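You operate a simulated robot arm through the tools that you are given. There is no shell and no other tool.

You are at the controls of a simulated robot arm. One attempt, no reset.

JOB
Clamp loader six, start the blower and bleed the vacuum to 10 kPa.
Fine: clamp first; switch the blower off at the end and leave the knob set; leave the other clamp.

Only the result counts: the job must be done as asked and must still hold three seconds after the hand-in. Knocking over, shifting, dropping, spilling or breaking anything else fails it.

ROBOT AND FRAMES
A 7-joint arm with a fingered hand, fixed in place. Base frame: the origin is on the floor under the middle of its stand, x ahead of it, y to its left, z up. Readings come in m, degrees, newtons and seconds.
It reaches about 1.333 m from its shoulder. Its first joint turns from -69.0 to 172.0 degrees. Payload 5 kg.
Tool frame: the origin (TCP) lies between the finger pads and is the grasp point; the fingertips stand 0.032 m ahead of it; z points along the fingers, y is the line along which they close. The gripper opens to 0.16 m; its body begins 0.089 m behind the TCP. The gripper is a hand of 3 fingers: y runs from the thumb to the fingers, the wrist lies at [0, 0, -0.252] in the tool frame, and closing takes about 1.5 s.
Orientation is that of the tool frame in the base frame, as [roll, pitch, yaw] about the fixed x, y, z axes, in that order (R = Rz(yaw) Ry(pitch) Rx(roll)). With the fingers straight down and closing along the base's y, the tool's x points along the base's -x, its y along +y and its z along -z.

CONTROLS
- The arm moves only by the tool arm_command. Its argument "targets" is a list of rows, each a list of 2 entries, a list of its own where there are three numbers: the shift along the tool's x, y, z in m, then the turn, a rotation vector about the tool's x, y, z in degrees. In form: [[[dx, dy, dz], [wx, wy, wz]], ...]. A call has 1 to 20 rows; each row is the pose to reach, as a shift and turn from the pose commanded when the call began, along the tool's axes at that moment. "hand" is the gripper command, from -1 (shut) to 1 (fully open), values between in proportion, set as the call begins (left out, the last holds). A row lasts 0.2 s, in which the tool goes at most 0.05 m and 8.6 degrees; a call with a longer step from one row to the next is refused whole, and so is a gripper value outside its range. A pose out of reach is approached as far as the arm can. The call stops where the force on the tool passes 50 N (or 10 N more than at its start, if that is more) or the arm is blocked; 0.2 s more then pass. The fingers move at their own pace (about 0.108 m/s each) and stop on an object; they squeeze with about 33 N. The grip force told is the motor's: it shows also when the fingers shut on nothing. Time passes only in rows, and 0.2 s behind the last, so rows that repeat a pose let the fingers close. It gives the time, the measured TCP pose, the force on the tool (base axes), the opening and the grip force at its end, in the units of the frame above (readings bear some noise), with the torque about the TCP (base axes, N m) and any sound that the robot's microphone picked up.
- Cameras (640 x 400 px; columns grow to the right, rows downward): "scene" is fixed at [0.0474, -0.6504, 1.2024]; the picture's right is [-0.44, -0.90, 0.00], its down [-0.21, 0.10, -0.97] and it looks along [0.87, -0.43, -0.24] (base axes); focal length 237 px, centre (320, 200). "wrist" rides on the gripper at [0.065, -0.004, -0.116] in the tool frame; the picture's right is [0.06, 1.00, 0.00], its down [-0.87, 0.05, -0.49] and it looks along [-0.49, 0.03, 0.87] (tool axes); focal length 261 px, centre (320, 200). There is no depth. A picture from a camera that has moved, and an enlarged one, comes with that camera's place and axes in the base frame and with its lens.
- grab_frame(camera): a new picture of that camera. It takes no simulated time.
- raise_lower(by): slides the trunk up (or, below 0, down) by that many m; the arm rides with it, the base frame stays. It gives what a move gives, with no picture.
- finger_targets(finger1, finger2, thumb_bend): sets how far each is bent, from 0 (flat) to 1 (curled in); at 0.3 the hand is open as for a grip, at 0.7 the pads meet at the TCP. One left out holds its place. A second passes; each finger stops where it meets its share of the squeeze, and holds until it gets a number again. A gripper value or a shape takes the hand back. It gives what a move gives, with no picture; readings hold the bend of each and the force on the fingers (four entries, about 0 where the hand has none), thumb and palm.
- grasp_type(shape): the hand has 3 fingers and takes this shape, open, in about a second: jaw (thumb against the fingers, like two jaws); tri (thumb and two fingers); tip (a fingertip pinch); poke (one finger out to press); point (the index stretched); flat (the hand flat); cup (the hand cupped); fist (a fist). The gripper value then closes the fingers along that shape, each until it touches; the sizes above hold for jaw. It gives what a move gives, with no picture.
- zoom(camera, box): a new picture of the part [left, top, right, bottom] of that camera's present view, enlarged. It takes no simulated time.
- finish_job(): hands the job in; it is judged then, once.

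Places have to be worked out from the pictures, the camera data and where the tool is seen. Open the gripper and draw the arm clear of the work before you hand the job in, unless the task says otherwise.

The tools are called after ">>>" by a JSON object that holds its "op" and its "data". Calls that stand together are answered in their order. arm_command: Moves the arm, as the interface text tells. Its arguments: {"type":"object","properties":{"targets":{"type":"array","items":{"type":"array"}},"hand":{"type":"number"}},"required":["targets"]} The other tools are called the same way: raise_lower (by) moves the trunk up or down; grasp_type (shape) gives the hand a shape; finger_targets (finger1, finger2, thumb_bend) moves the fingers one by one; grab_frame (camera) takes a picture; zoom (camera, box) takes an enlarged picture of a part of a camera's view; finish_job () hands the job in.

At the start:

```text
time_s: 0.0
eef_pos: [0.4649, -0.6511, 1.1946]
orientation: [179.9, 0.1, -179.9]
force: [-0.2, -0.1, -0.7]
ft_torque: [0.01, -0.01, 0.01]
finger_gap: 0.1599
finger_force: 0.1
shape: jaw
bend: [0.3, 0.3, 0.3]
finger forces: [0.1, 0.0, 0.0, 0.0, 0.1, 0.0]
trunk travel left (down, up): [-0.625, 0.315]
```

scene: 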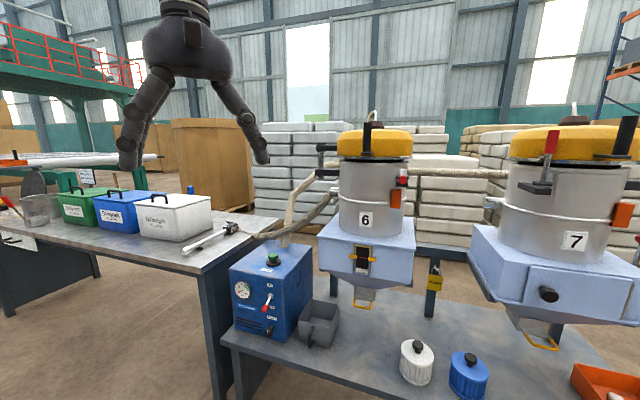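
wrist: 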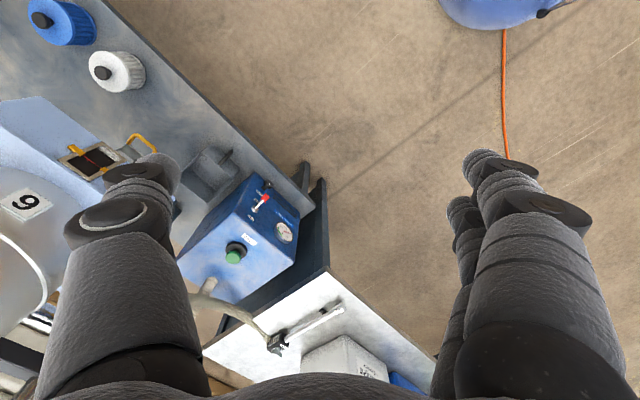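

I'll start by looking closely at the two loaders and the blower box before moving anything.

>>> {"op": "zoom", "data": {"camera": "scene", "box": [220, 230, 350, 350]}}

>>> {"op": "zoom", "data": {"camera": "scene", "box": [300, 90, 440, 310]}}

>>> {"op": "zoom", "data": {"camera": "scene", "box": [460, 90, 640, 360]}}

>>> {"op": "zoom", "data": {"camera": "wrist", "box": [160, 150, 320, 300]}}

```text
3.33 times, centred on (285, 290) of scene
camera zoom: at [0.0474, -0.6504, 1.2024], right [-0.44, -0.9, 0.0], down [-0.21, 0.1, -0.97], along [0.87, -0.43, -0.24], focal length 790 px, centre (437, -100)
```

zoom: 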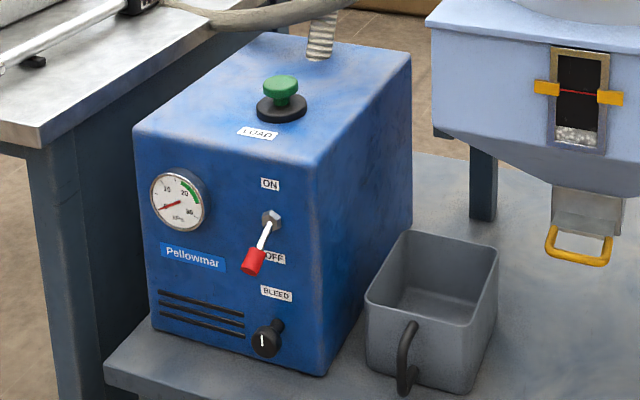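

```text
1.82 times, centred on (370, 200) of scene
camera zoom: at [0.0474, -0.6504, 1.2024], right [-0.44, -0.9, 0.0], down [-0.21, 0.1, -0.97], along [0.87, -0.43, -0.24], focal length 431 px, centre (229, 200)
```

zoom: 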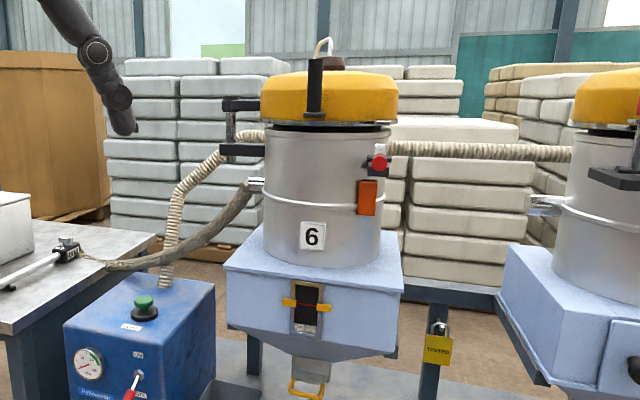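

```text
1.48 times, centred on (550, 225) of scene
camera zoom: at [0.0474, -0.6504, 1.2024], right [-0.44, -0.9, 0.0], down [-0.21, 0.1, -0.97], along [0.87, -0.43, -0.24], focal length 351 px, centre (-21, 163)
```

zoom: 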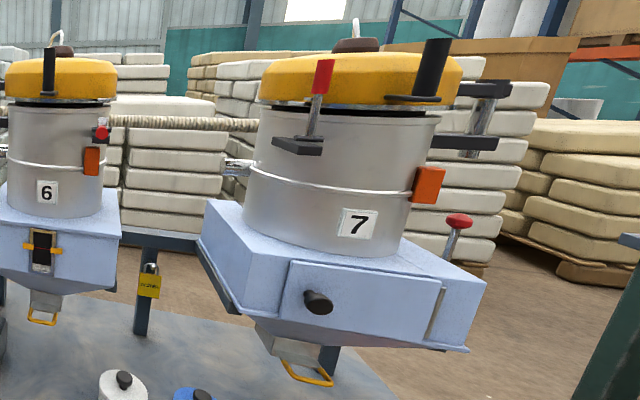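

```text
2.67 times, centred on (240, 225) of wrist
camera zoom: at [0.4, -0.6545, 1.3091], right [-0.06, 1.0, 0.0], down [0.87, 0.05, 0.49], along [0.49, 0.03, -0.87], focal length 695 px, centre (533, 133)
```

zoom: 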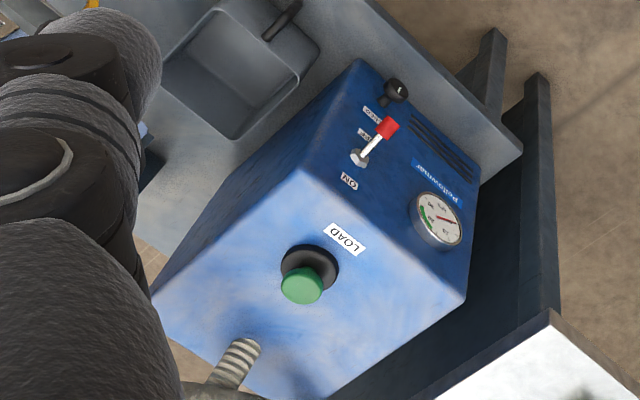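

Next I'll zoom in tightly on each clamp, the gauge and the knob to understand how they work.

>>> {"op": "zoom", "data": {"camera": "scene", "box": [310, 110, 430, 220]}}

>>> {"op": "zoom", "data": {"camera": "scene", "box": [500, 100, 640, 220]}}

>>> {"op": "zoom", "data": {"camera": "scene", "box": [380, 150, 420, 220]}}

>>> {"op": "zoom", "data": {"camera": "scene", "box": [230, 275, 290, 345]}}

>>> {"op": "zoom", "data": {"camera": "wrist", "box": [240, 160, 310, 260]}}

>>> {"op": "zoom", "data": {"camera": "wrist", "box": [0, 80, 180, 380]}}

```text
3.64 times, centred on (370, 165) of scene
camera zoom: at [0.0474, -0.6504, 1.2024], right [-0.44, -0.9, 0.0], down [-0.21, 0.1, -0.97], along [0.87, -0.43, -0.24], focal length 862 px, centre (138, 327)
```

zoom: 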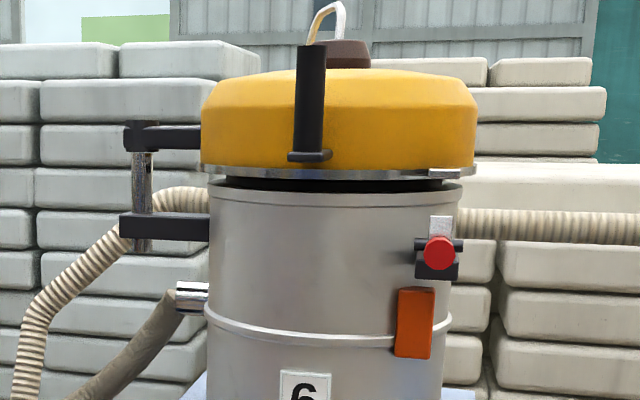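

```text
3.33 times, centred on (570, 160) of scene
camera zoom: at [0.0474, -0.6504, 1.2024], right [-0.44, -0.9, 0.0], down [-0.21, 0.1, -0.97], along [0.87, -0.43, -0.24], focal length 790 px, centre (-513, 333)
```

zoom: 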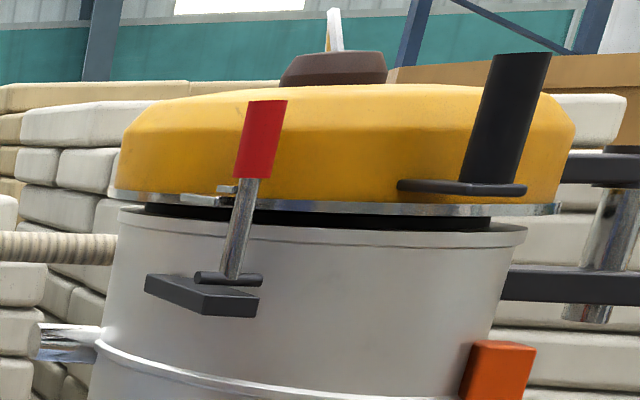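

```text
5.71 times, centred on (400, 185) of scene
camera zoom: at [0.0474, -0.6504, 1.2024], right [-0.44, -0.9, 0.0], down [-0.21, 0.1, -0.97], along [0.87, -0.43, -0.24], focal length 1354 px, centre (-137, 286)
```

zoom: 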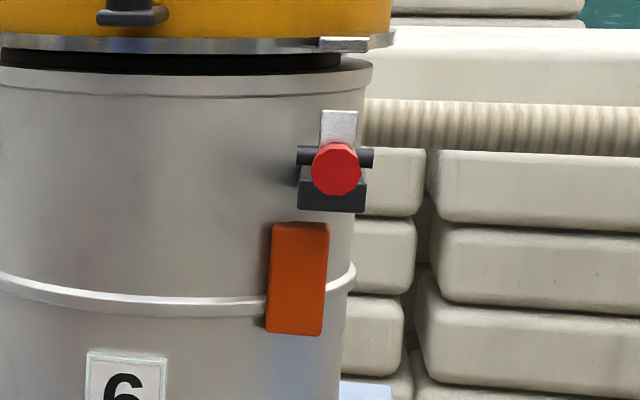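

```text
5.71 times, centred on (260, 310) of scene
camera zoom: at [0.0474, -0.6504, 1.2024], right [-0.44, -0.9, 0.0], down [-0.21, 0.1, -0.97], along [0.87, -0.43, -0.24], focal length 1354 px, centre (663, -429)
```

zoom: 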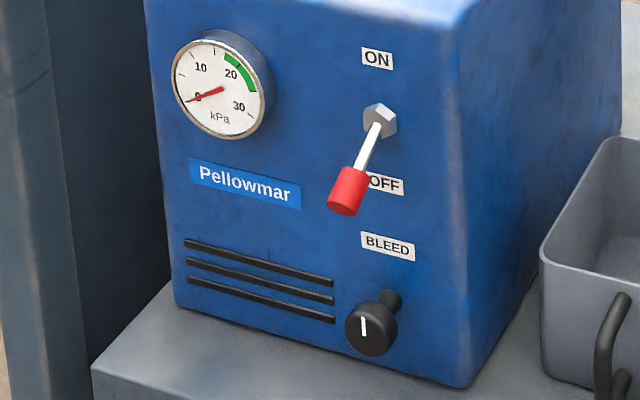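

```text
4.00 times, centred on (275, 210) of wrist
camera zoom: at [0.4, -0.6545, 1.3091], right [-0.06, 1.0, 0.0], down [0.87, 0.05, 0.49], along [0.49, 0.03, -0.87], focal length 1043 px, centre (500, 160)
```

zoom: 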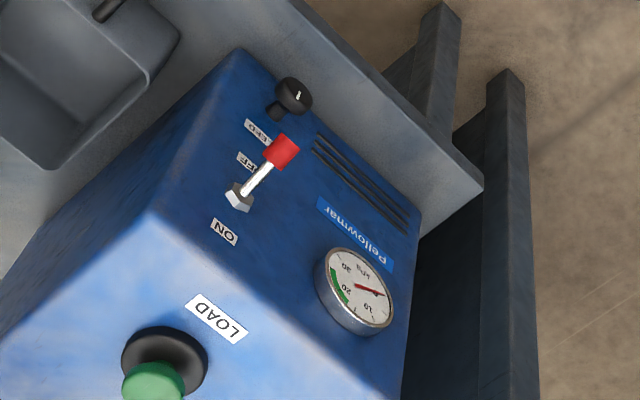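

```text
1.33 times, centred on (90, 230) of wrist
camera zoom: at [0.4, -0.6545, 1.3091], right [-0.06, 1.0, 0.0], down [0.87, 0.05, 0.49], along [0.49, 0.03, -0.87], focal length 348 px, centre (627, 160)
```

zoom: 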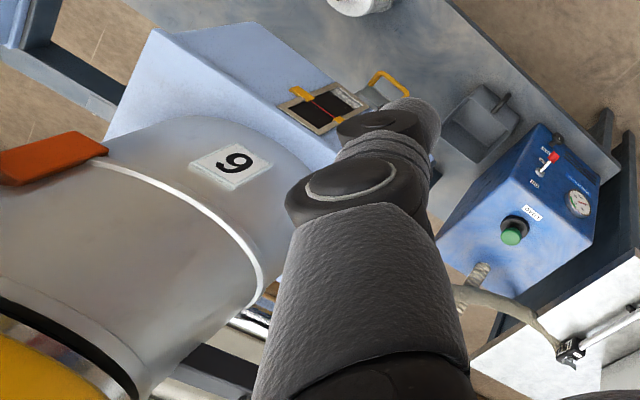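

The box faces the robot at about -45°, with the green button near (0.91,-0.87,0.75) and the toggle near (0.82,-0.82,0.62). The red-tipped lever on loader six sticks out towards the camera, so I'll turn the wrist camera to view both clamps from closer in.

>>> {"op": "arm_command", "data": {"targets": [[[0.0115, -0.0099, 0.0045], [2.61, -5.6, 4.52]], [[0.023, -0.0198, 0.009], [5.22, -11.2, 9.04]], [[0.0345, -0.0297, 0.0135], [7.83, -16.8, 13.56]], [[0.046, -0.0396, 0.018], [10.44, -22.4, 18.08]], [[0.0575, -0.0495, 0.0225], [13.05, -28.0, 22.6]], [[0.069, -0.0594, 0.027], [15.66, -33.6, 27.12]], [[0.0805, -0.0693, 0.0315], [18.27, -39.2, 31.64]], [[0.092, -0.0792, 0.036], [20.88, -44.8, 36.16]], [[0.1035, -0.0891, 0.0405], [23.49, -50.4, 40.68]], [[0.115, -0.099, 0.045], [26.1, -56.0, 45.2]]]}}

```text
time_s: 2.2
eef_pos: [0.3594, -0.7769, 1.1551]
orientation: [179.8, 60.0, 129.8]
force: [-0.7, 1.3, -1.6]
ft_torque: [-0.11, -0.1, 0.04]
finger_gap: 0.1601
finger_force: 0.1
shape: jaw
bend: [0.3, 0.3, 0.3]
finger forces: [0.0, 0.1, 0.0, 0.1, 0.1, 0.0]
out of reach, approached as far as the arm can: row 9, 10
trunk travel left (down, up): [-0.625, 0.315]
```

The arm stopped slightly short of the commanded pose, at (0.36,-0.78,1.16), so I'll look through both cameras from here.

>>> {"op": "grab_frame", "data": {"camera": "wrist"}}

>>> {"op": "grab_frame", "data": {"camera": "scene"}}

```text
taken
camera wrist: at [0.2708, -0.6777, 1.1549], right [0.75, 0.66, -0.05], down [0.05, 0.03, 1.0], along [0.67, -0.75, -0.01], focal length 261 px, centre (320, 200)
```

wrist: 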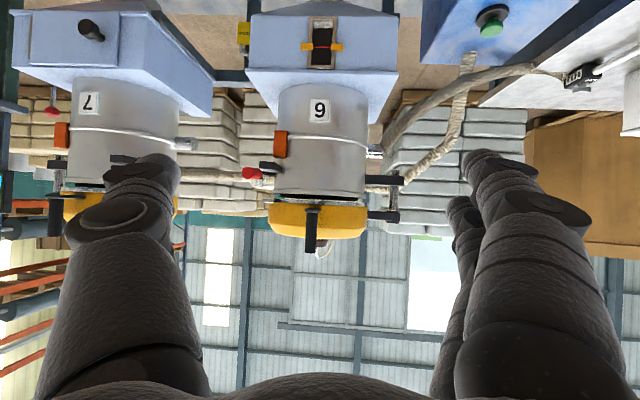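

```text
taken
```

scene: 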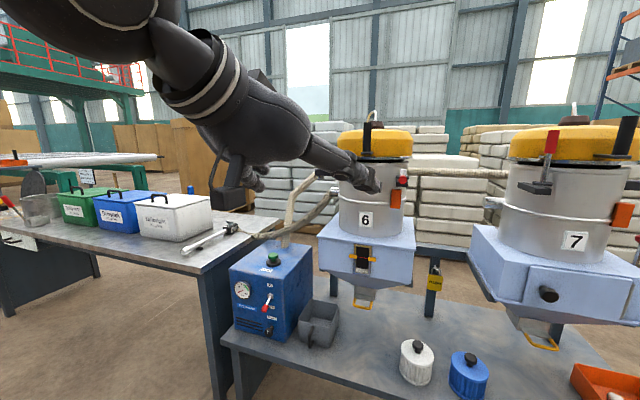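

The upside-down wrist view now shows both clamps, so I'll zoom in on loader six's clamp and on loader seven's.

>>> {"op": "zoom", "data": {"camera": "wrist", "box": [220, 110, 320, 220]}}

>>> {"op": "zoom", "data": {"camera": "wrist", "box": [30, 80, 190, 240]}}

>>> {"op": "zoom", "data": {"camera": "wrist", "box": [250, 160, 410, 260]}}

```text
3.64 times, centred on (270, 165) of wrist
camera zoom: at [0.2708, -0.6777, 1.1549], right [0.75, 0.66, -0.05], down [0.05, 0.03, 1.0], along [0.67, -0.75, -0.01], focal length 948 px, centre (502, 327)
```

zoom: 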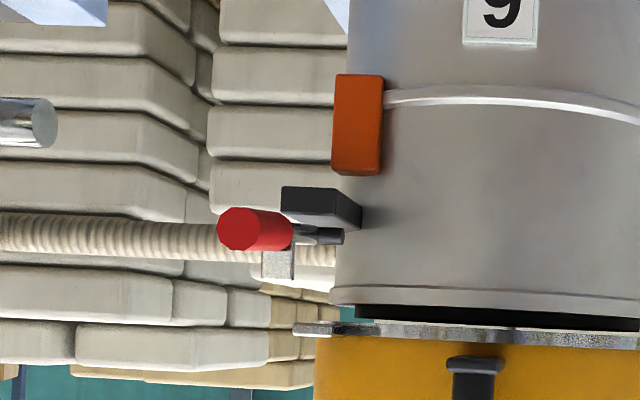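

```text
2.50 times, centred on (110, 160) of wrist
camera zoom: at [0.2708, -0.6777, 1.1549], right [0.75, 0.66, -0.05], down [0.05, 0.03, 1.0], along [0.67, -0.75, -0.01], focal length 652 px, centre (845, 300)
```

zoom: 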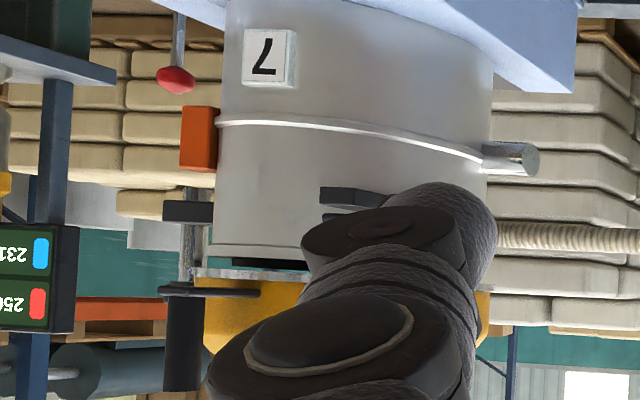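

```text
4.00 times, centred on (330, 210) of wrist
camera zoom: at [0.2708, -0.6777, 1.1549], right [0.75, 0.66, -0.05], down [0.05, 0.03, 1.0], along [0.67, -0.75, -0.01], focal length 1043 px, centre (280, 160)
```

zoom: 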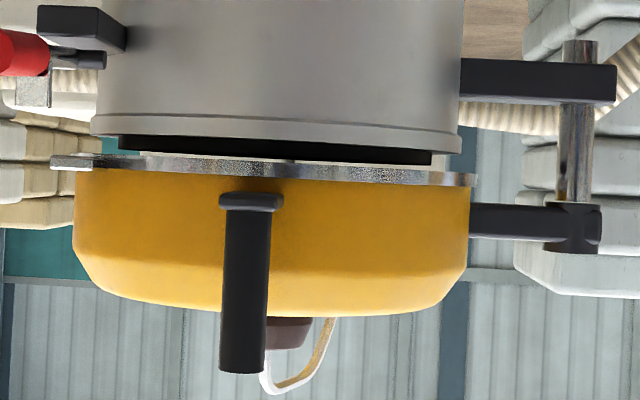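

Triangulating the clamp on six puts its pivot near (0.57,-1.19,1.10) and the red grip end near (0.465,-1.078,1.113), pointing outwards. Its hook stub will fold over the lid tab when the lever stands up, as it does on loader seven. I'll roll the hand so its two fingers form a cradle below with the thumb above, and bring it just short of the lever.

>>> {"op": "arm_command", "data": {"targets": [[[-0.0056, -0.0056, 0.0139], [2.93, -0.93, -6.93]], [[-0.0113, -0.0111, 0.0279], [5.85, -1.86, -13.85]], [[-0.0169, -0.0167, 0.0418], [8.78, -2.79, -20.78]], [[-0.0225, -0.0223, 0.0557], [11.7, -3.72, -27.7]], [[-0.0282, -0.0278, 0.0696], [14.63, -4.65, -34.63]], [[-0.0338, -0.0334, 0.0836], [17.55, -5.58, -41.55]], [[-0.0394, -0.039, 0.0975], [20.48, -6.5, -48.48]], [[-0.0451, -0.0445, 0.1114], [23.4, -7.43, -55.4]], [[-0.0507, -0.0501, 0.1253], [26.33, -8.36, -62.33]], [[-0.0563, -0.0557, 0.1393], [29.25, -9.29, -69.25]], [[-0.062, -0.0612, 0.1532], [32.18, -10.22, -76.18]], [[-0.0676, -0.0668, 0.1671], [35.1, -11.15, -83.1]]]}}

```text
time_s: 4.8
eef_pos: [0.4238, -0.9562, 1.1258]
orientation: [-90.0, -0.1, -155.8]
force: [0.6, 0.0, -0.3]
ft_torque: [-0.09, 0.0, 0.02]
finger_gap: 0.1602
finger_force: 0.0
shape: jaw
bend: [0.3, 0.3, 0.3]
finger forces: [0.0, 0.0, 0.0, 0.0, 0.0, 0.0]
trunk travel left (down, up): [-0.625, 0.315]
```

The roll worked and the TCP is at (0.424,-0.956,1.126) with the fingers below and the thumb above. I'll check where the lever sits between them.

>>> {"op": "grab_frame", "data": {"camera": "wrist"}}

>>> {"op": "zoom", "data": {"camera": "scene", "box": [280, 80, 480, 240]}}

```text
taken
camera wrist: at [0.3184, -0.8766, 1.1295], right [-0.06, -0.03, -1.0], down [0.59, 0.8, -0.06], along [0.8, -0.59, -0.03], focal length 261 px, centre (320, 200)
```

wrist: 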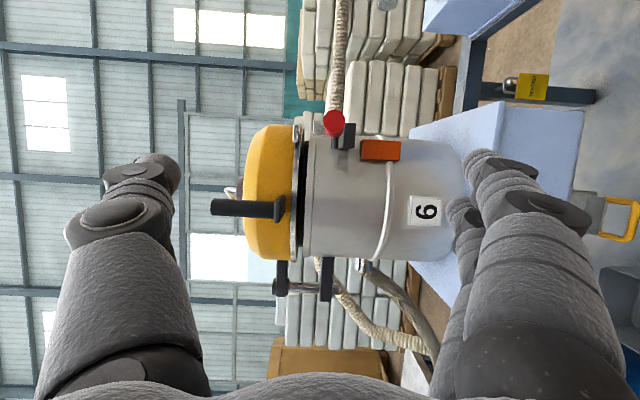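

```text
2.50 times, centred on (380, 160) of scene
camera zoom: at [0.0474, -0.6504, 1.2024], right [-0.44, -0.9, 0.0], down [-0.21, 0.1, -0.97], along [0.87, -0.43, -0.24], focal length 592 px, centre (170, 300)
```

zoom: 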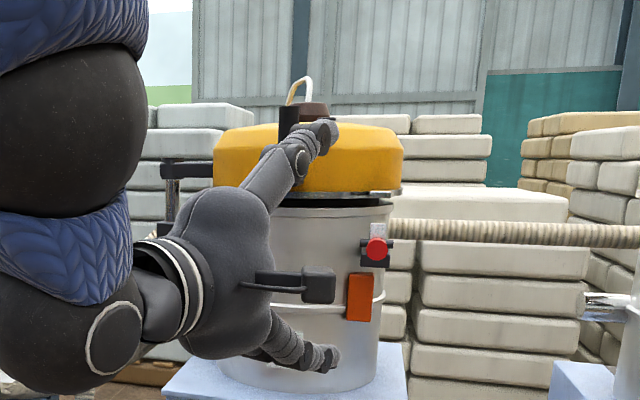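

The lever tip is at about (0.465,-1.077,1.113), which puts it inside the hand's gap, roughly 2 mm off the finger centre plane at the contact point. I'll advance 0.13 m along the tool so the fingers lie underneath it.

>>> {"op": "arm_command", "data": {"targets": [[[0, 0, 0.033], [0, 0, 0]], [[0, 0, 0.066], [0, 0, 0]], [[0, 0, 0.1], [0, 0, 0]], [[0, 0, 0.13], [0, 0, 0]]]}}

>>> {"op": "grab_frame", "data": {"camera": "wrist"}}

>>> {"op": "zoom", "data": {"camera": "scene", "box": [280, 80, 480, 240]}}

```text
time_s: 5.8
eef_pos: [0.4779, -1.0762, 1.1251]
orientation: [-90.0, 0.0, -155.8]
force: [0.4, 0.5, -0.5]
ft_torque: [-0.02, -0.03, 0.02]
finger_gap: 0.1601
finger_force: 0.1
shape: jaw
bend: [0.3, 0.3, 0.3]
finger forces: [0.0, 0.0, 0.0, 0.1, 0.0, 0.0]
trunk travel left (down, up): [-0.625, 0.315]
```

```text
taken
camera wrist: at [0.3708, -0.9968, 1.1281], right [-0.06, -0.02, -1.0], down [0.59, 0.81, -0.05], along [0.8, -0.59, -0.03], focal length 261 px, centre (320, 200)
```

wrist: 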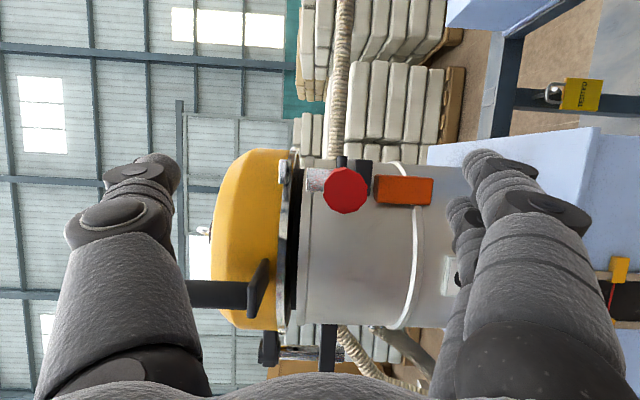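

```text
2.50 times, centred on (380, 160) of scene
camera zoom: at [0.0474, -0.6504, 1.2024], right [-0.44, -0.9, 0.0], down [-0.21, 0.1, -0.97], along [0.87, -0.43, -0.24], focal length 592 px, centre (170, 300)
```

zoom: 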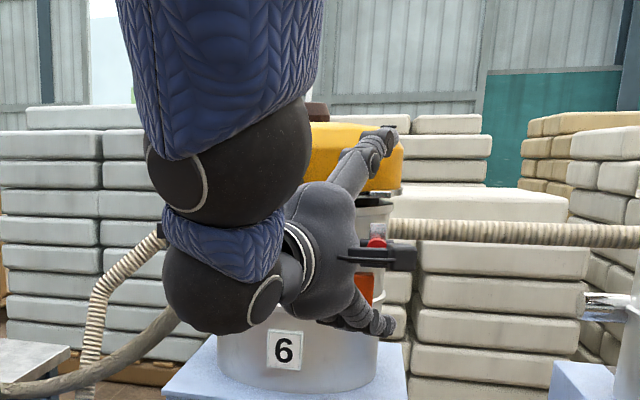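

From three views the grip end is at (0.4645,-1.072,1.113) with a diameter of about 0.02 m, and my fingertips sit roughly 0.11 m from the pivot beneath it. I'll lift along an arc about the pivot to about 45° and check the readings.

>>> {"op": "arm_command", "data": {"targets": [[[0, -0.03, 0], [0, 0, 0]], [[0, -0.053, 0], [0, 0, 0]], [[0, -0.0726, 0], [0, 0, 0]], [[-0.0007, -0.087, 0.0019], [0, 0, 0]], [[-0.0019, -0.1016, 0.0051], [0, 0, 0]], [[-0.0037, -0.1144, 0.01], [0, 0, 0]], [[-0.0064, -0.1281, 0.0173], [0, 0, 0]]]}}

>>> {"op": "grab_frame", "data": {"camera": "wrist"}}

>>> {"op": "zoom", "data": {"camera": "scene", "box": [280, 60, 480, 220]}}

```text
time_s: 7.4
eef_pos: [0.4893, -1.0877, 1.2577]
orientation: [-90.1, 0.0, -155.8]
force: [1.6, 0.8, -2.5]
ft_torque: [0.12, -0.1, 0.07]
finger_gap: 0.1598
finger_force: 0.1
shape: jaw
bend: [0.3, 0.28, 0.3]
finger forces: [0.0, 1.4, 0.0, 0.1, 0.1, 0.0]
trunk travel left (down, up): [-0.625, 0.315]
```

```text
taken
camera wrist: at [0.3833, -1.0082, 1.2609], right [-0.06, -0.03, -1.0], down [0.59, 0.81, -0.05], along [0.8, -0.59, -0.03], focal length 261 px, centre (320, 200)
```

wrist: 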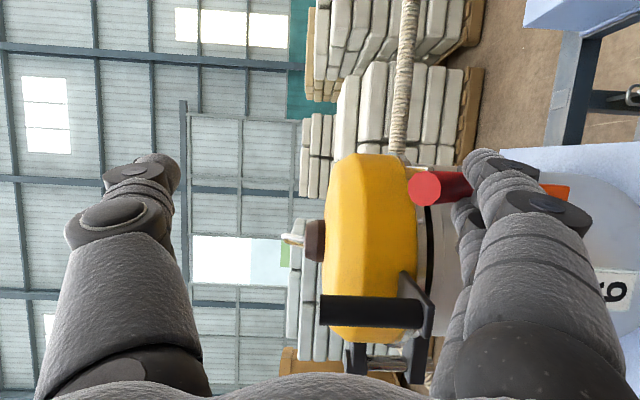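

```text
2.50 times, centred on (380, 140) of scene
camera zoom: at [0.0474, -0.6504, 1.2024], right [-0.44, -0.9, 0.0], down [-0.21, 0.1, -0.97], along [0.87, -0.43, -0.24], focal length 592 px, centre (170, 350)
```

zoom: 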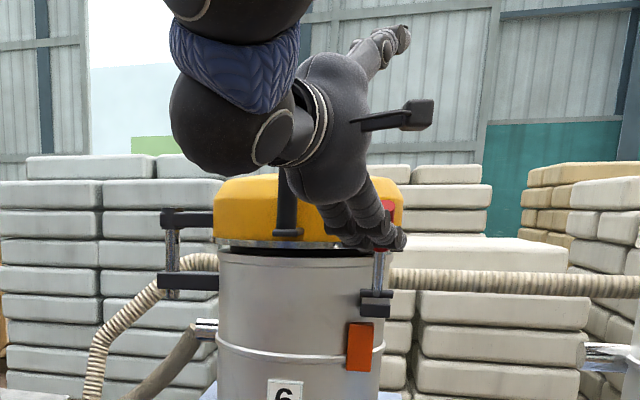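

The lever has swung up to about 42° and rides on the fingertips with only 1–2 N, so the geometry holds. I'll continue the arc towards vertical.

>>> {"op": "arm_command", "data": {"targets": [[[-0.0029, -0.0111, 0.008], [0, 0, 0]], [[-0.0067, -0.0222, 0.0183], [0, 0, 0]], [[-0.0122, -0.0339, 0.0332], [0, 0, 0]], [[-0.0184, -0.0426, 0.0498], [0, 0, 0]], [[-0.0223, -0.0463, 0.0605], [0, 0, 0]], [[-0.0249, -0.0481, 0.0676], [0, 0, 0]], [[-0.0249, -0.0481, 0.0676], [0, 0, 0]]]}}

>>> {"op": "grab_frame", "data": {"camera": "wrist"}}

>>> {"op": "zoom", "data": {"camera": "scene", "box": [320, 80, 460, 200]}}

```text
time_s: 9.0
eef_pos: [0.5374, -1.1358, 1.3096]
orientation: [-89.9, 0.0, -155.8]
force: [-23.7, 40.6, 9.1]
ft_torque: [4.37, 1.94, 0.02]
finger_gap: 0.16
finger_force: 0.2
shape: jaw
bend: [0.27, 0.19, 0.3]
finger forces: [32.7, 33.3, 0.0, 0.0, 0.1, 0.0]
trunk travel left (down, up): [-0.625, 0.315]
```

```text
taken
camera wrist: at [0.4311, -1.0563, 1.3116], right [-0.06, -0.03, -1.0], down [0.59, 0.8, -0.06], along [0.8, -0.59, -0.03], focal length 261 px, centre (320, 200)
```

wrist: 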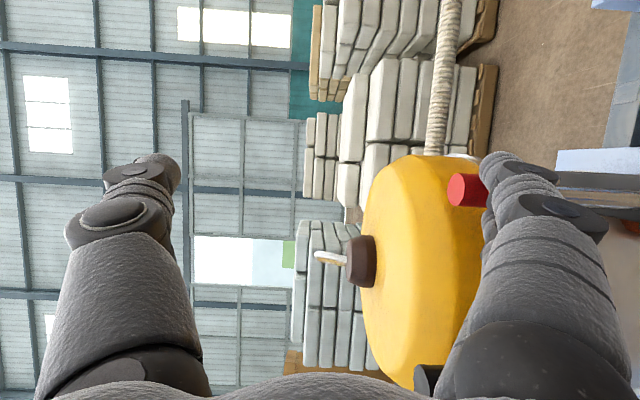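

```text
3.33 times, centred on (390, 140) of scene
camera zoom: at [0.0474, -0.6504, 1.2024], right [-0.44, -0.9, 0.0], down [-0.21, 0.1, -0.97], along [0.87, -0.43, -0.24], focal length 790 px, centre (87, 400)
```

zoom: 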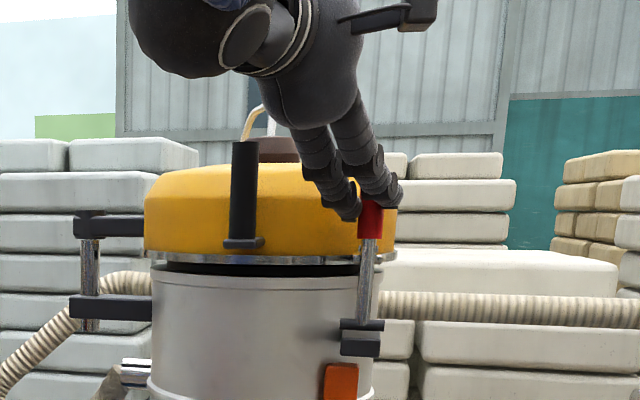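

The push met strong resistance of about 48 N and the fingers are yielding, so the lever is either at its stop or not quite upright. I'll zoom in on the hook and tab to tell which.

>>> {"op": "zoom", "data": {"camera": "scene", "box": [375, 125, 420, 190]}}

>>> {"op": "zoom", "data": {"camera": "wrist", "box": [380, 130, 600, 250]}}

```text
6.15 times, centred on (398, 158) of scene
camera zoom: at [0.0474, -0.6504, 1.2024], right [-0.44, -0.9, 0.0], down [-0.21, 0.1, -0.97], along [0.87, -0.43, -0.24], focal length 1458 px, centre (-157, 462)
```

zoom: 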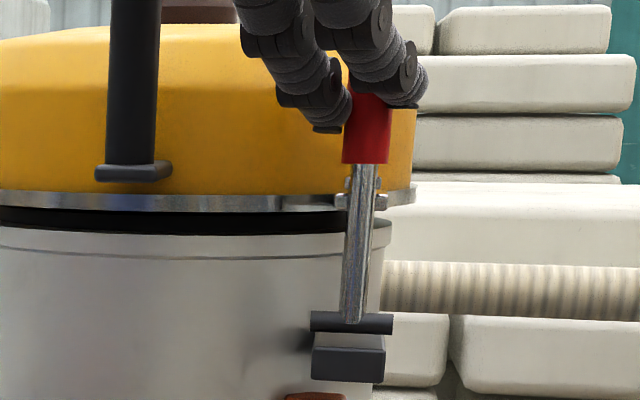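

```text
2.91 times, centred on (490, 190) of wrist
camera zoom: at [0.4311, -1.0563, 1.3116], right [-0.06, -0.03, -1.0], down [0.59, 0.8, -0.06], along [0.8, -0.59, -0.03], focal length 758 px, centre (-174, 229)
```

zoom: 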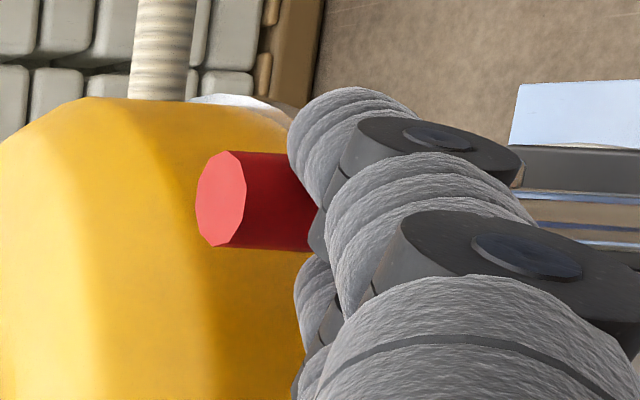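

The stub now sits level with the lid tab, much like loader seven. I'll back the hand off along the tool axis to see whether the lever holds and how upright it really is.

>>> {"op": "arm_command", "data": {"targets": [[[0, 0, -0.02], [0, 0, 0]], [[0, 0, -0.05], [0, 0, 0]], [[0, 0, -0.09], [0, 0, 0]]]}}

>>> {"op": "zoom", "data": {"camera": "scene", "box": [320, 100, 440, 210]}}

>>> {"op": "grab_frame", "data": {"camera": "wrist"}}

```text
time_s: 9.8
eef_pos: [0.5077, -1.0582, 1.3036]
orientation: [-90.0, 0.0, -155.8]
force: [-0.4, 1.0, -0.2]
ft_torque: [-0.02, 0.03, 0.02]
finger_gap: 0.1602
finger_force: 0.1
shape: jaw
bend: [0.3, 0.3, 0.3]
finger forces: [0.1, 0.0, 0.1, 0.0, 0.0, 0.0]
trunk travel left (down, up): [-0.625, 0.315]
```

```text
3.64 times, centred on (380, 155) of scene
camera zoom: at [0.0474, -0.6504, 1.2024], right [-0.44, -0.9, 0.0], down [-0.21, 0.1, -0.97], along [0.87, -0.43, -0.24], focal length 862 px, centre (102, 364)
```

zoom: 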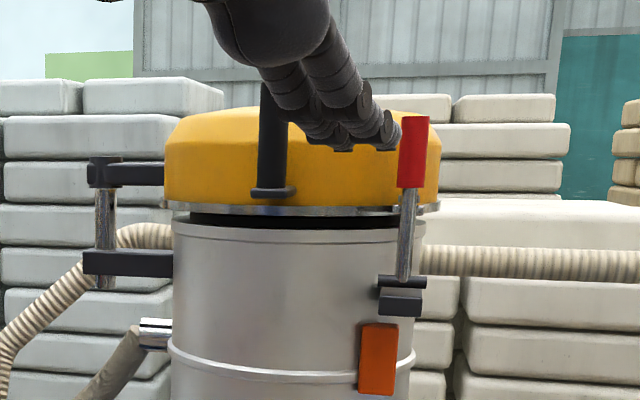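

```text
taken
camera wrist: at [0.4005, -0.979, 1.3066], right [-0.06, -0.03, -1.0], down [0.59, 0.81, -0.05], along [0.8, -0.59, -0.03], focal length 261 px, centre (320, 200)
```

wrist: 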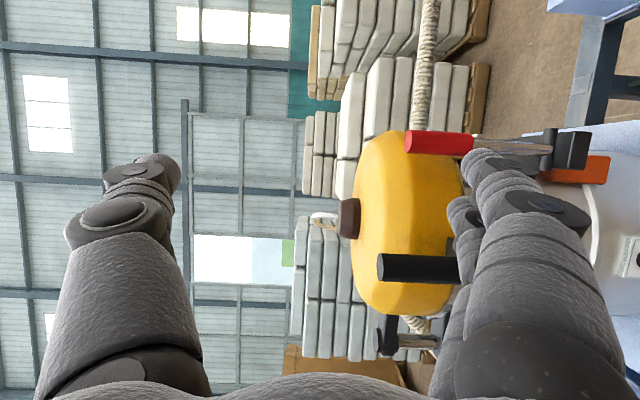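

Triangulating again, the lever's pivot and tip share the same (x,y), so it stands vertical and stays put: loader six is clamped like seven. I'll retreat from the loader and swing over to stand off in front of the blower box.

>>> {"op": "arm_command", "data": {"targets": [[[0, 0, -0.04], [0, 0, 0]], [[0, 0, -0.08], [0, 0, 0]], [[0, 0, -0.1], [0, 0, 0]], [[-0.033, 0.006, -0.122], [0, -2.2, 0]], [[-0.066, 0.012, -0.143], [0, -4.4, 0]], [[-0.1, 0.018, -0.165], [0, -6.7, 0]], [[-0.133, 0.024, -0.186], [0, -8.9, 0]], [[-0.166, 0.03, -0.208], [0, -11.1, 0]], [[-0.199, 0.036, -0.229], [0, -13.3, 0]], [[-0.232, 0.042, -0.251], [0, -15.5, 0]], [[-0.266, 0.048, -0.272], [0, -17.8, 0]], [[-0.299, 0.054, -0.294], [0, -20, 0]]]}}

>>> {"op": "grab_frame", "data": {"camera": "wrist"}}

>>> {"op": "grab_frame", "data": {"camera": "scene"}}

```text
time_s: 12.6
eef_pos: [0.6404, -0.6688, 1.3768]
orientation: [-81.2, 9.4, -134.9]
force: [0.4, 0.2, -0.5]
ft_torque: [0.01, -0.03, 0.0]
finger_gap: 0.1602
finger_force: 0.1
shape: jaw
bend: [0.3, 0.3, 0.3]
finger forces: [0.0, 0.0, 0.0, 0.0, 0.0, 0.0]
trunk travel left (down, up): [-0.625, 0.315]
stopped in row 12: the arm was blocked; the commanded pose is now the measured one
```

```text
taken
camera wrist: at [0.5156, -0.6306, 1.352], right [0.18, -0.04, -0.98], down [0.28, 0.96, 0.01], along [0.94, -0.28, 0.18], focal length 261 px, centre (320, 200)
```

wrist: 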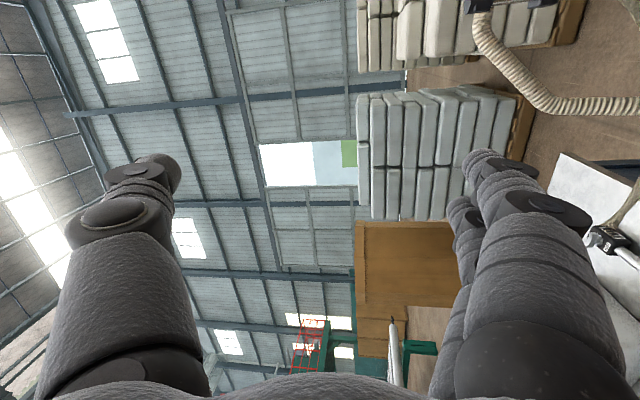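

```text
taken
```

scene: 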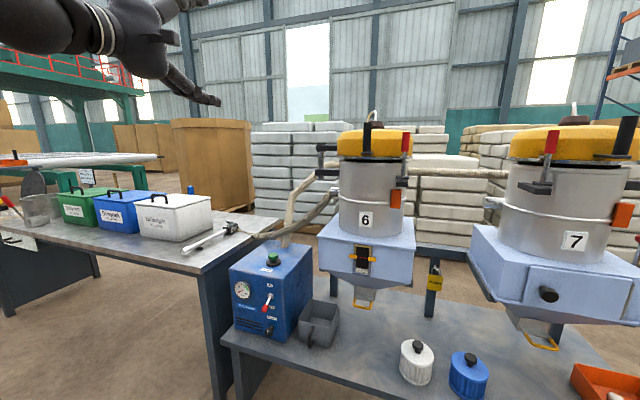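

The arm got blocked by its own limits in the rolled pose, with nothing touched and the lever still upright. I'll unroll the hand to the natural orientation with fingers forward and slightly down, a bit further back.

>>> {"op": "arm_command", "data": {"targets": [[[0.0006, 0.006, -0.0067], [-1.85, 2.14, 7.15]], [[0.0011, 0.0121, -0.0134], [-3.71, 4.27, 14.3]], [[0.0017, 0.0181, -0.0202], [-5.56, 6.41, 21.45]], [[0.0023, 0.0242, -0.0269], [-7.42, 8.55, 28.6]], [[0.0029, 0.0302, -0.0336], [-9.27, 10.68, 35.75]], [[0.0034, 0.0363, -0.0403], [-11.13, 12.82, 42.9]], [[0.004, 0.0423, -0.047], [-12.98, 14.95, 50.05]], [[0.0046, 0.0484, -0.0537], [-14.84, 17.09, 57.2]], [[0.0052, 0.0544, -0.0605], [-16.69, 19.23, 64.35]], [[0.0057, 0.0605, -0.0672], [-18.55, 21.36, 71.5]], [[0.0063, 0.0665, -0.0739], [-20.4, 23.5, 78.65]]]}}

```text
time_s: 15.0
eef_pos: [0.5978, -0.6202, 1.3021]
orientation: [179.5, 70.1, 133.5]
force: [-0.1, 0.6, -0.5]
ft_torque: [-0.01, -0.05, 0.01]
finger_gap: 0.1598
finger_force: 0.0
shape: jaw
bend: [0.3, 0.3, 0.3]
finger forces: [0.0, 0.0, 0.0, 0.0, 0.0, 0.0]
out of reach, approached as far as the arm can: row 2
trunk travel left (down, up): [-0.625, 0.315]
```

The hand is now in the natural orientation at (0.598,-0.620,1.302). I'll lower the trunk in two steps so the box's front panel is in easy reach.

>>> {"op": "raise_lower", "data": {"by": -0.3}}

>>> {"op": "grab_frame", "data": {"camera": "scene"}}

```text
time_s: 18.0
eef_pos: [0.5987, -0.6195, 1.0014]
orientation: [180.0, 70.0, 133.9]
force: [0.5, 1.2, -0.4]
ft_torque: [-0.01, 0.0, -0.01]
finger_gap: 0.1601
finger_force: 0.0
shape: jaw
bend: [0.3, 0.3, 0.3]
finger forces: [0.0, 0.0, 0.0, 0.0, 0.0, 0.0]
trunk travel left (down, up): [-0.325, 0.615]
```

```text
taken
```

scene: 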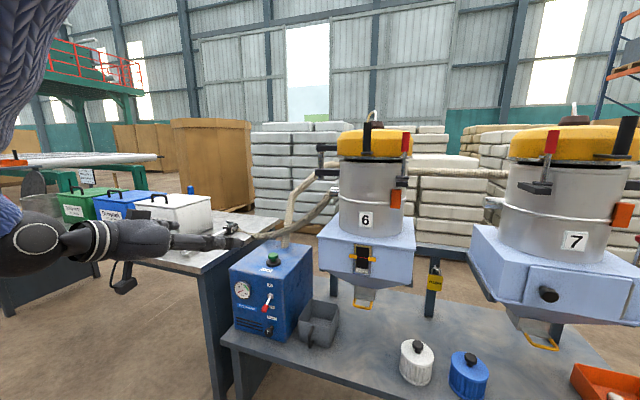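

The way down is clear and the bench edge is well beyond the hand, so I'll lower another 0.3 m and look at the panel with the wrist camera.

>>> {"op": "raise_lower", "data": {"by": -0.3}}

>>> {"op": "grab_frame", "data": {"camera": "wrist"}}

>>> {"op": "grab_frame", "data": {"camera": "scene"}}

```text
time_s: 21.0
eef_pos: [0.5979, -0.6206, 0.7024]
orientation: [-180.0, 70.0, 134.0]
force: [0.2, 0.0, 0.5]
ft_torque: [0.03, -0.02, -0.03]
finger_gap: 0.1599
finger_force: 0.1
shape: jaw
bend: [0.3, 0.3, 0.3]
finger forces: [0.0, 0.0, 0.0, 0.0, 0.0, 0.0]
trunk travel left (down, up): [-0.025, 0.915]
```

```text
taken
camera wrist: at [0.5048, -0.5276, 0.6784], right [0.7, 0.71, -0.06], down [-0.08, 0.16, 0.98], along [0.71, -0.69, 0.17], focal length 261 px, centre (320, 200)
```

wrist: 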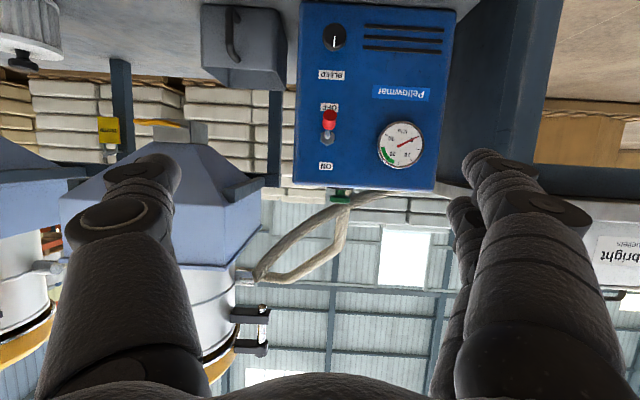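

```text
taken
```

scene: 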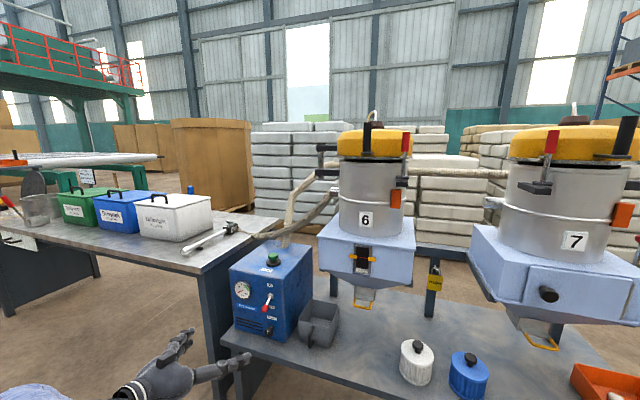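

I have a square-on, upside-down view of the panel. I'll zoom in to measure the toggle, knob and gauge.

>>> {"op": "zoom", "data": {"camera": "wrist", "box": [290, 0, 460, 200]}}

>>> {"op": "zoom", "data": {"camera": "wrist", "box": [300, 0, 370, 60]}}

>>> {"op": "zoom", "data": {"camera": "scene", "box": [225, 255, 315, 345]}}

```text
2.00 times, centred on (375, 100) of wrist
camera zoom: at [0.5048, -0.5276, 0.6784], right [0.7, 0.71, -0.06], down [-0.08, 0.16, 0.98], along [0.71, -0.69, 0.17], focal length 521 px, centre (210, 400)
```

zoom: 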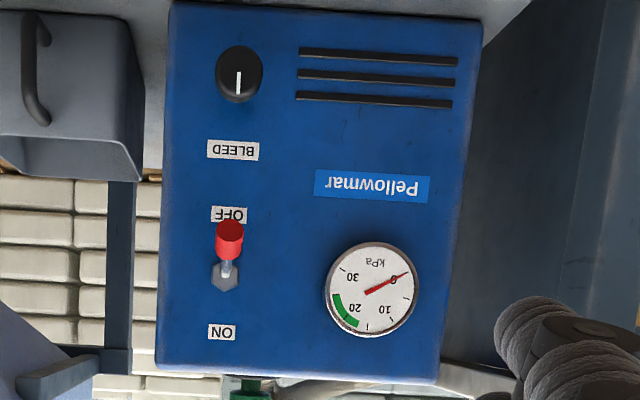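

```text
6.67 times, centred on (335, 30) of wrist
camera zoom: at [0.5048, -0.5276, 0.6784], right [0.7, 0.71, -0.06], down [-0.08, 0.16, 0.98], along [0.71, -0.69, 0.17], focal length 1738 px, centre (220, 1333)
```

zoom: 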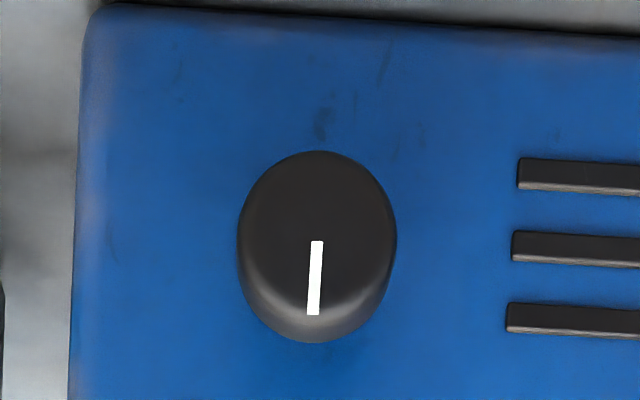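

```text
4.44 times, centred on (270, 300) of scene
camera zoom: at [0.0474, -0.6504, 1.2024], right [-0.44, -0.9, 0.0], down [-0.21, 0.1, -0.97], along [0.87, -0.43, -0.24], focal length 1053 px, centre (542, -244)
```

zoom: 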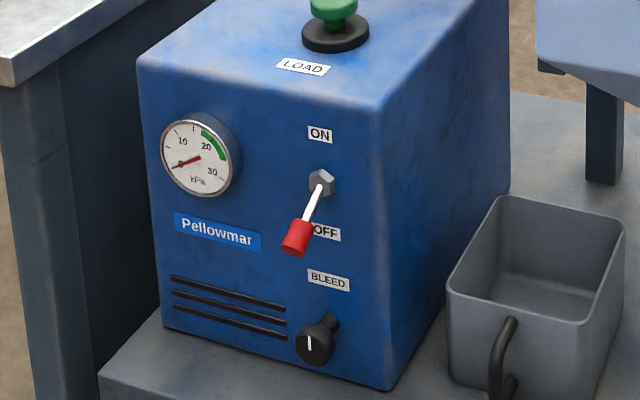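

Measured along the inward face normal m=(0.707,-0.707), the face is at m≈1.168, and the toggle tip is at about (0.780,-0.787,0.622) with its pivot at z≈0.648. The knob front is at about (0.802,-0.809,0.505) with its pointer straight up. I'll take the poke shape and look at where the finger sits.

>>> {"op": "grasp_type", "data": {"shape": "poke"}}

>>> {"op": "grab_frame", "data": {"camera": "wrist"}}

>>> {"op": "zoom", "data": {"camera": "scene", "box": [100, 300, 300, 400]}}

```text
time_s: 21.9
eef_pos: [0.5975, -0.6197, 0.7012]
orientation: [-180.0, 70.1, 134.0]
force: [0.2, -0.2, 0.4]
ft_torque: [0.01, -0.01, 0.0]
finger_gap: 0.0
finger_force: 0.0
shape: poke
bend: [1.0, 1.0, 0.46]
finger forces: [0.0, 0.0, 0.1, 0.1, 0.1, 0.1]
trunk travel left (down, up): [-0.025, 0.915]
```

```text
taken
camera wrist: at [0.5048, -0.5277, 0.6783], right [0.7, 0.71, -0.06], down [-0.08, 0.16, 0.98], along [0.71, -0.69, 0.17], focal length 261 px, centre (320, 200)
```

wrist: 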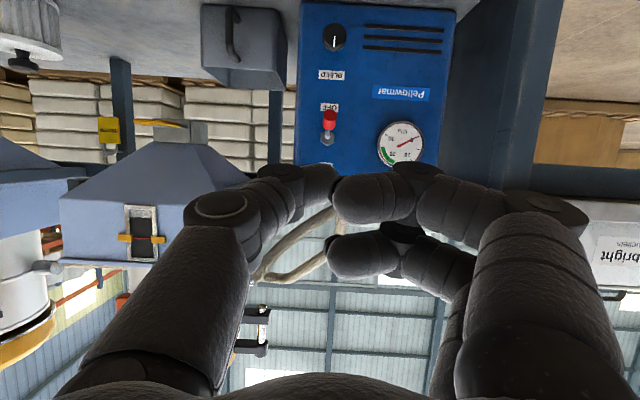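

```text
3.20 times, centred on (200, 350) of scene
camera zoom: at [0.0474, -0.6504, 1.2024], right [-0.44, -0.9, 0.0], down [-0.21, 0.1, -0.97], along [0.87, -0.43, -0.24], focal length 758 px, centre (704, -280)
```

zoom: 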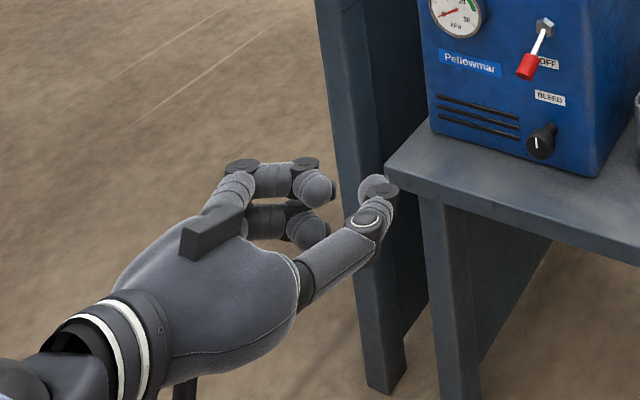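

The poke shape uses the thumb with the fingers curled close behind, which leaves little clearance. I'll try "point" (stretched index) to see if it gives a cleaner pusher.

>>> {"op": "grasp_type", "data": {"shape": "point"}}

>>> {"op": "grab_frame", "data": {"camera": "wrist"}}

>>> {"op": "zoom", "data": {"camera": "scene", "box": [100, 300, 300, 400]}}

```text
time_s: 22.8
eef_pos: [0.5978, -0.6196, 0.7014]
orientation: [180.0, 70.1, 133.9]
force: [-0.3, -0.2, 0.4]
ft_torque: [-0.01, -0.04, -0.01]
finger_gap: 0.0
finger_force: 0.1
shape: point
bend: [0.39, 1.0, 0.42]
finger forces: [0.0, 0.0, 0.0, 0.0, 0.0, 0.0]
trunk travel left (down, up): [-0.025, 0.915]
```

```text
taken
camera wrist: at [0.5048, -0.5277, 0.6783], right [0.7, 0.71, -0.06], down [-0.08, 0.16, 0.98], along [0.71, -0.69, 0.17], focal length 261 px, centre (320, 200)
```

wrist: 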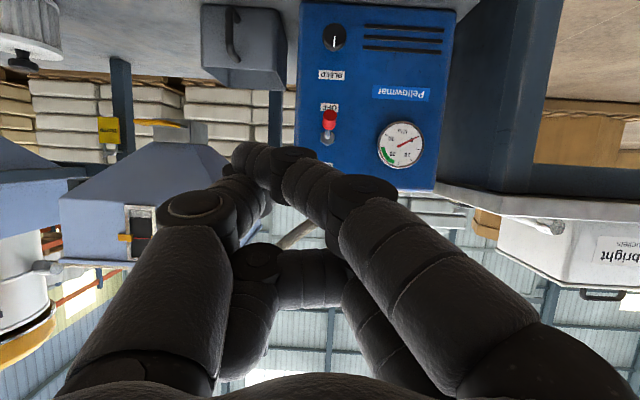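

```text
3.20 times, centred on (200, 350) of scene
camera zoom: at [0.0474, -0.6504, 1.2024], right [-0.44, -0.9, 0.0], down [-0.21, 0.1, -0.97], along [0.87, -0.43, -0.24], focal length 758 px, centre (704, -280)
```

zoom: 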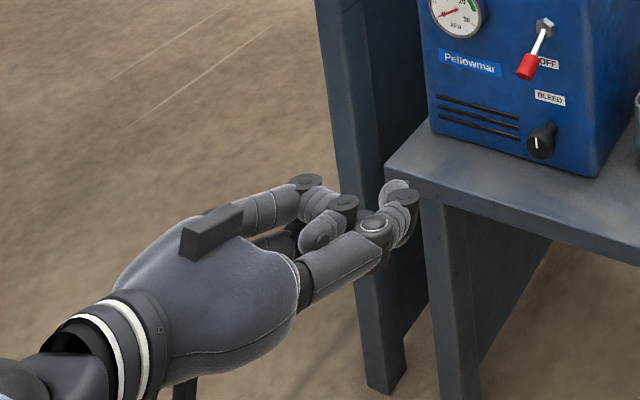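

Neither shape beats a plain closed jaw, which leaves a clean top edge and a known tip on the tool axis. I'll go back to jaw, shut it and inspect.

>>> {"op": "grasp_type", "data": {"shape": "jaw"}}

>>> {"op": "arm_command", "data": {"targets": [[[0, 0, 0], [0, 0, 0]], [[0, 0, 0], [0, 0, 0]], [[0, 0, 0], [0, 0, 0]], [[0, 0, 0], [0, 0, 0]], [[0, 0, 0], [0, 0, 0]], [[0, 0, 0], [0, 0, 0]], [[0, 0, 0], [0, 0, 0]], [[0, 0, 0], [0, 0, 0]]], "hand": -1}}

>>> {"op": "grab_frame", "data": {"camera": "wrist"}}

>>> {"op": "zoom", "data": {"camera": "scene", "box": [100, 300, 300, 400]}}

```text
time_s: 23.7
eef_pos: [0.5983, -0.6197, 0.7017]
orientation: [-180.0, 70.1, 133.9]
force: [-0.2, 0.1, -0.4]
ft_torque: [-0.03, 0.01, 0.01]
finger_gap: 0.16
finger_force: 0.1
shape: jaw
bend: [0.3, 0.3, 0.3]
finger forces: [0.0, 0.0, 0.1, 0.1, 0.1, 0.0]
trunk travel left (down, up): [-0.025, 0.915]
```

```text
time_s: 25.5
eef_pos: [0.5989, -0.6196, 0.7003]
orientation: [180.0, 70.1, 133.9]
force: [-0.1, 0.3, 0.1]
ft_torque: [0.01, -0.01, 0.02]
finger_gap: 0.0003
finger_force: 32.8
shape: jaw
bend: [0.65, 0.65, 0.67]
finger forces: [0.0, 0.0, 0.0, 0.1, 0.0, 0.1]
trunk travel left (down, up): [-0.025, 0.915]
```

```text
taken
camera wrist: at [0.5048, -0.5277, 0.6783], right [0.7, 0.71, -0.06], down [-0.08, 0.16, 0.98], along [0.71, -0.69, 0.17], focal length 261 px, centre (320, 200)
```

wrist: 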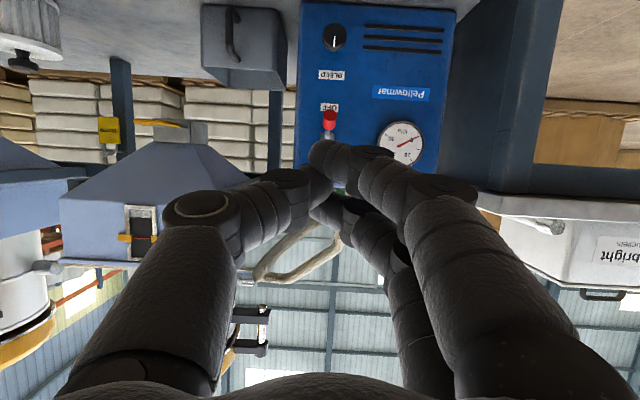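

```text
3.20 times, centred on (200, 350) of scene
camera zoom: at [0.0474, -0.6504, 1.2024], right [-0.44, -0.9, 0.0], down [-0.21, 0.1, -0.97], along [0.87, -0.43, -0.24], focal length 758 px, centre (704, -280)
```

zoom: 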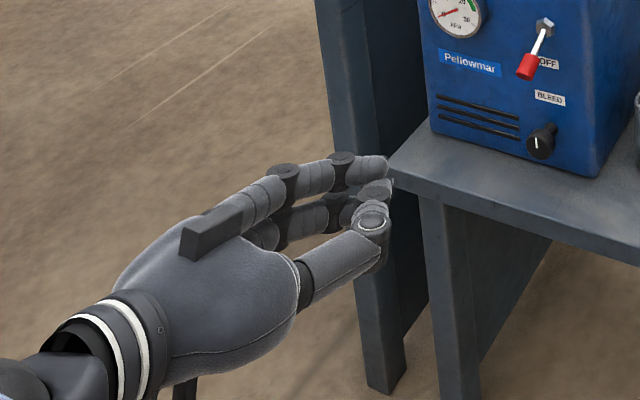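

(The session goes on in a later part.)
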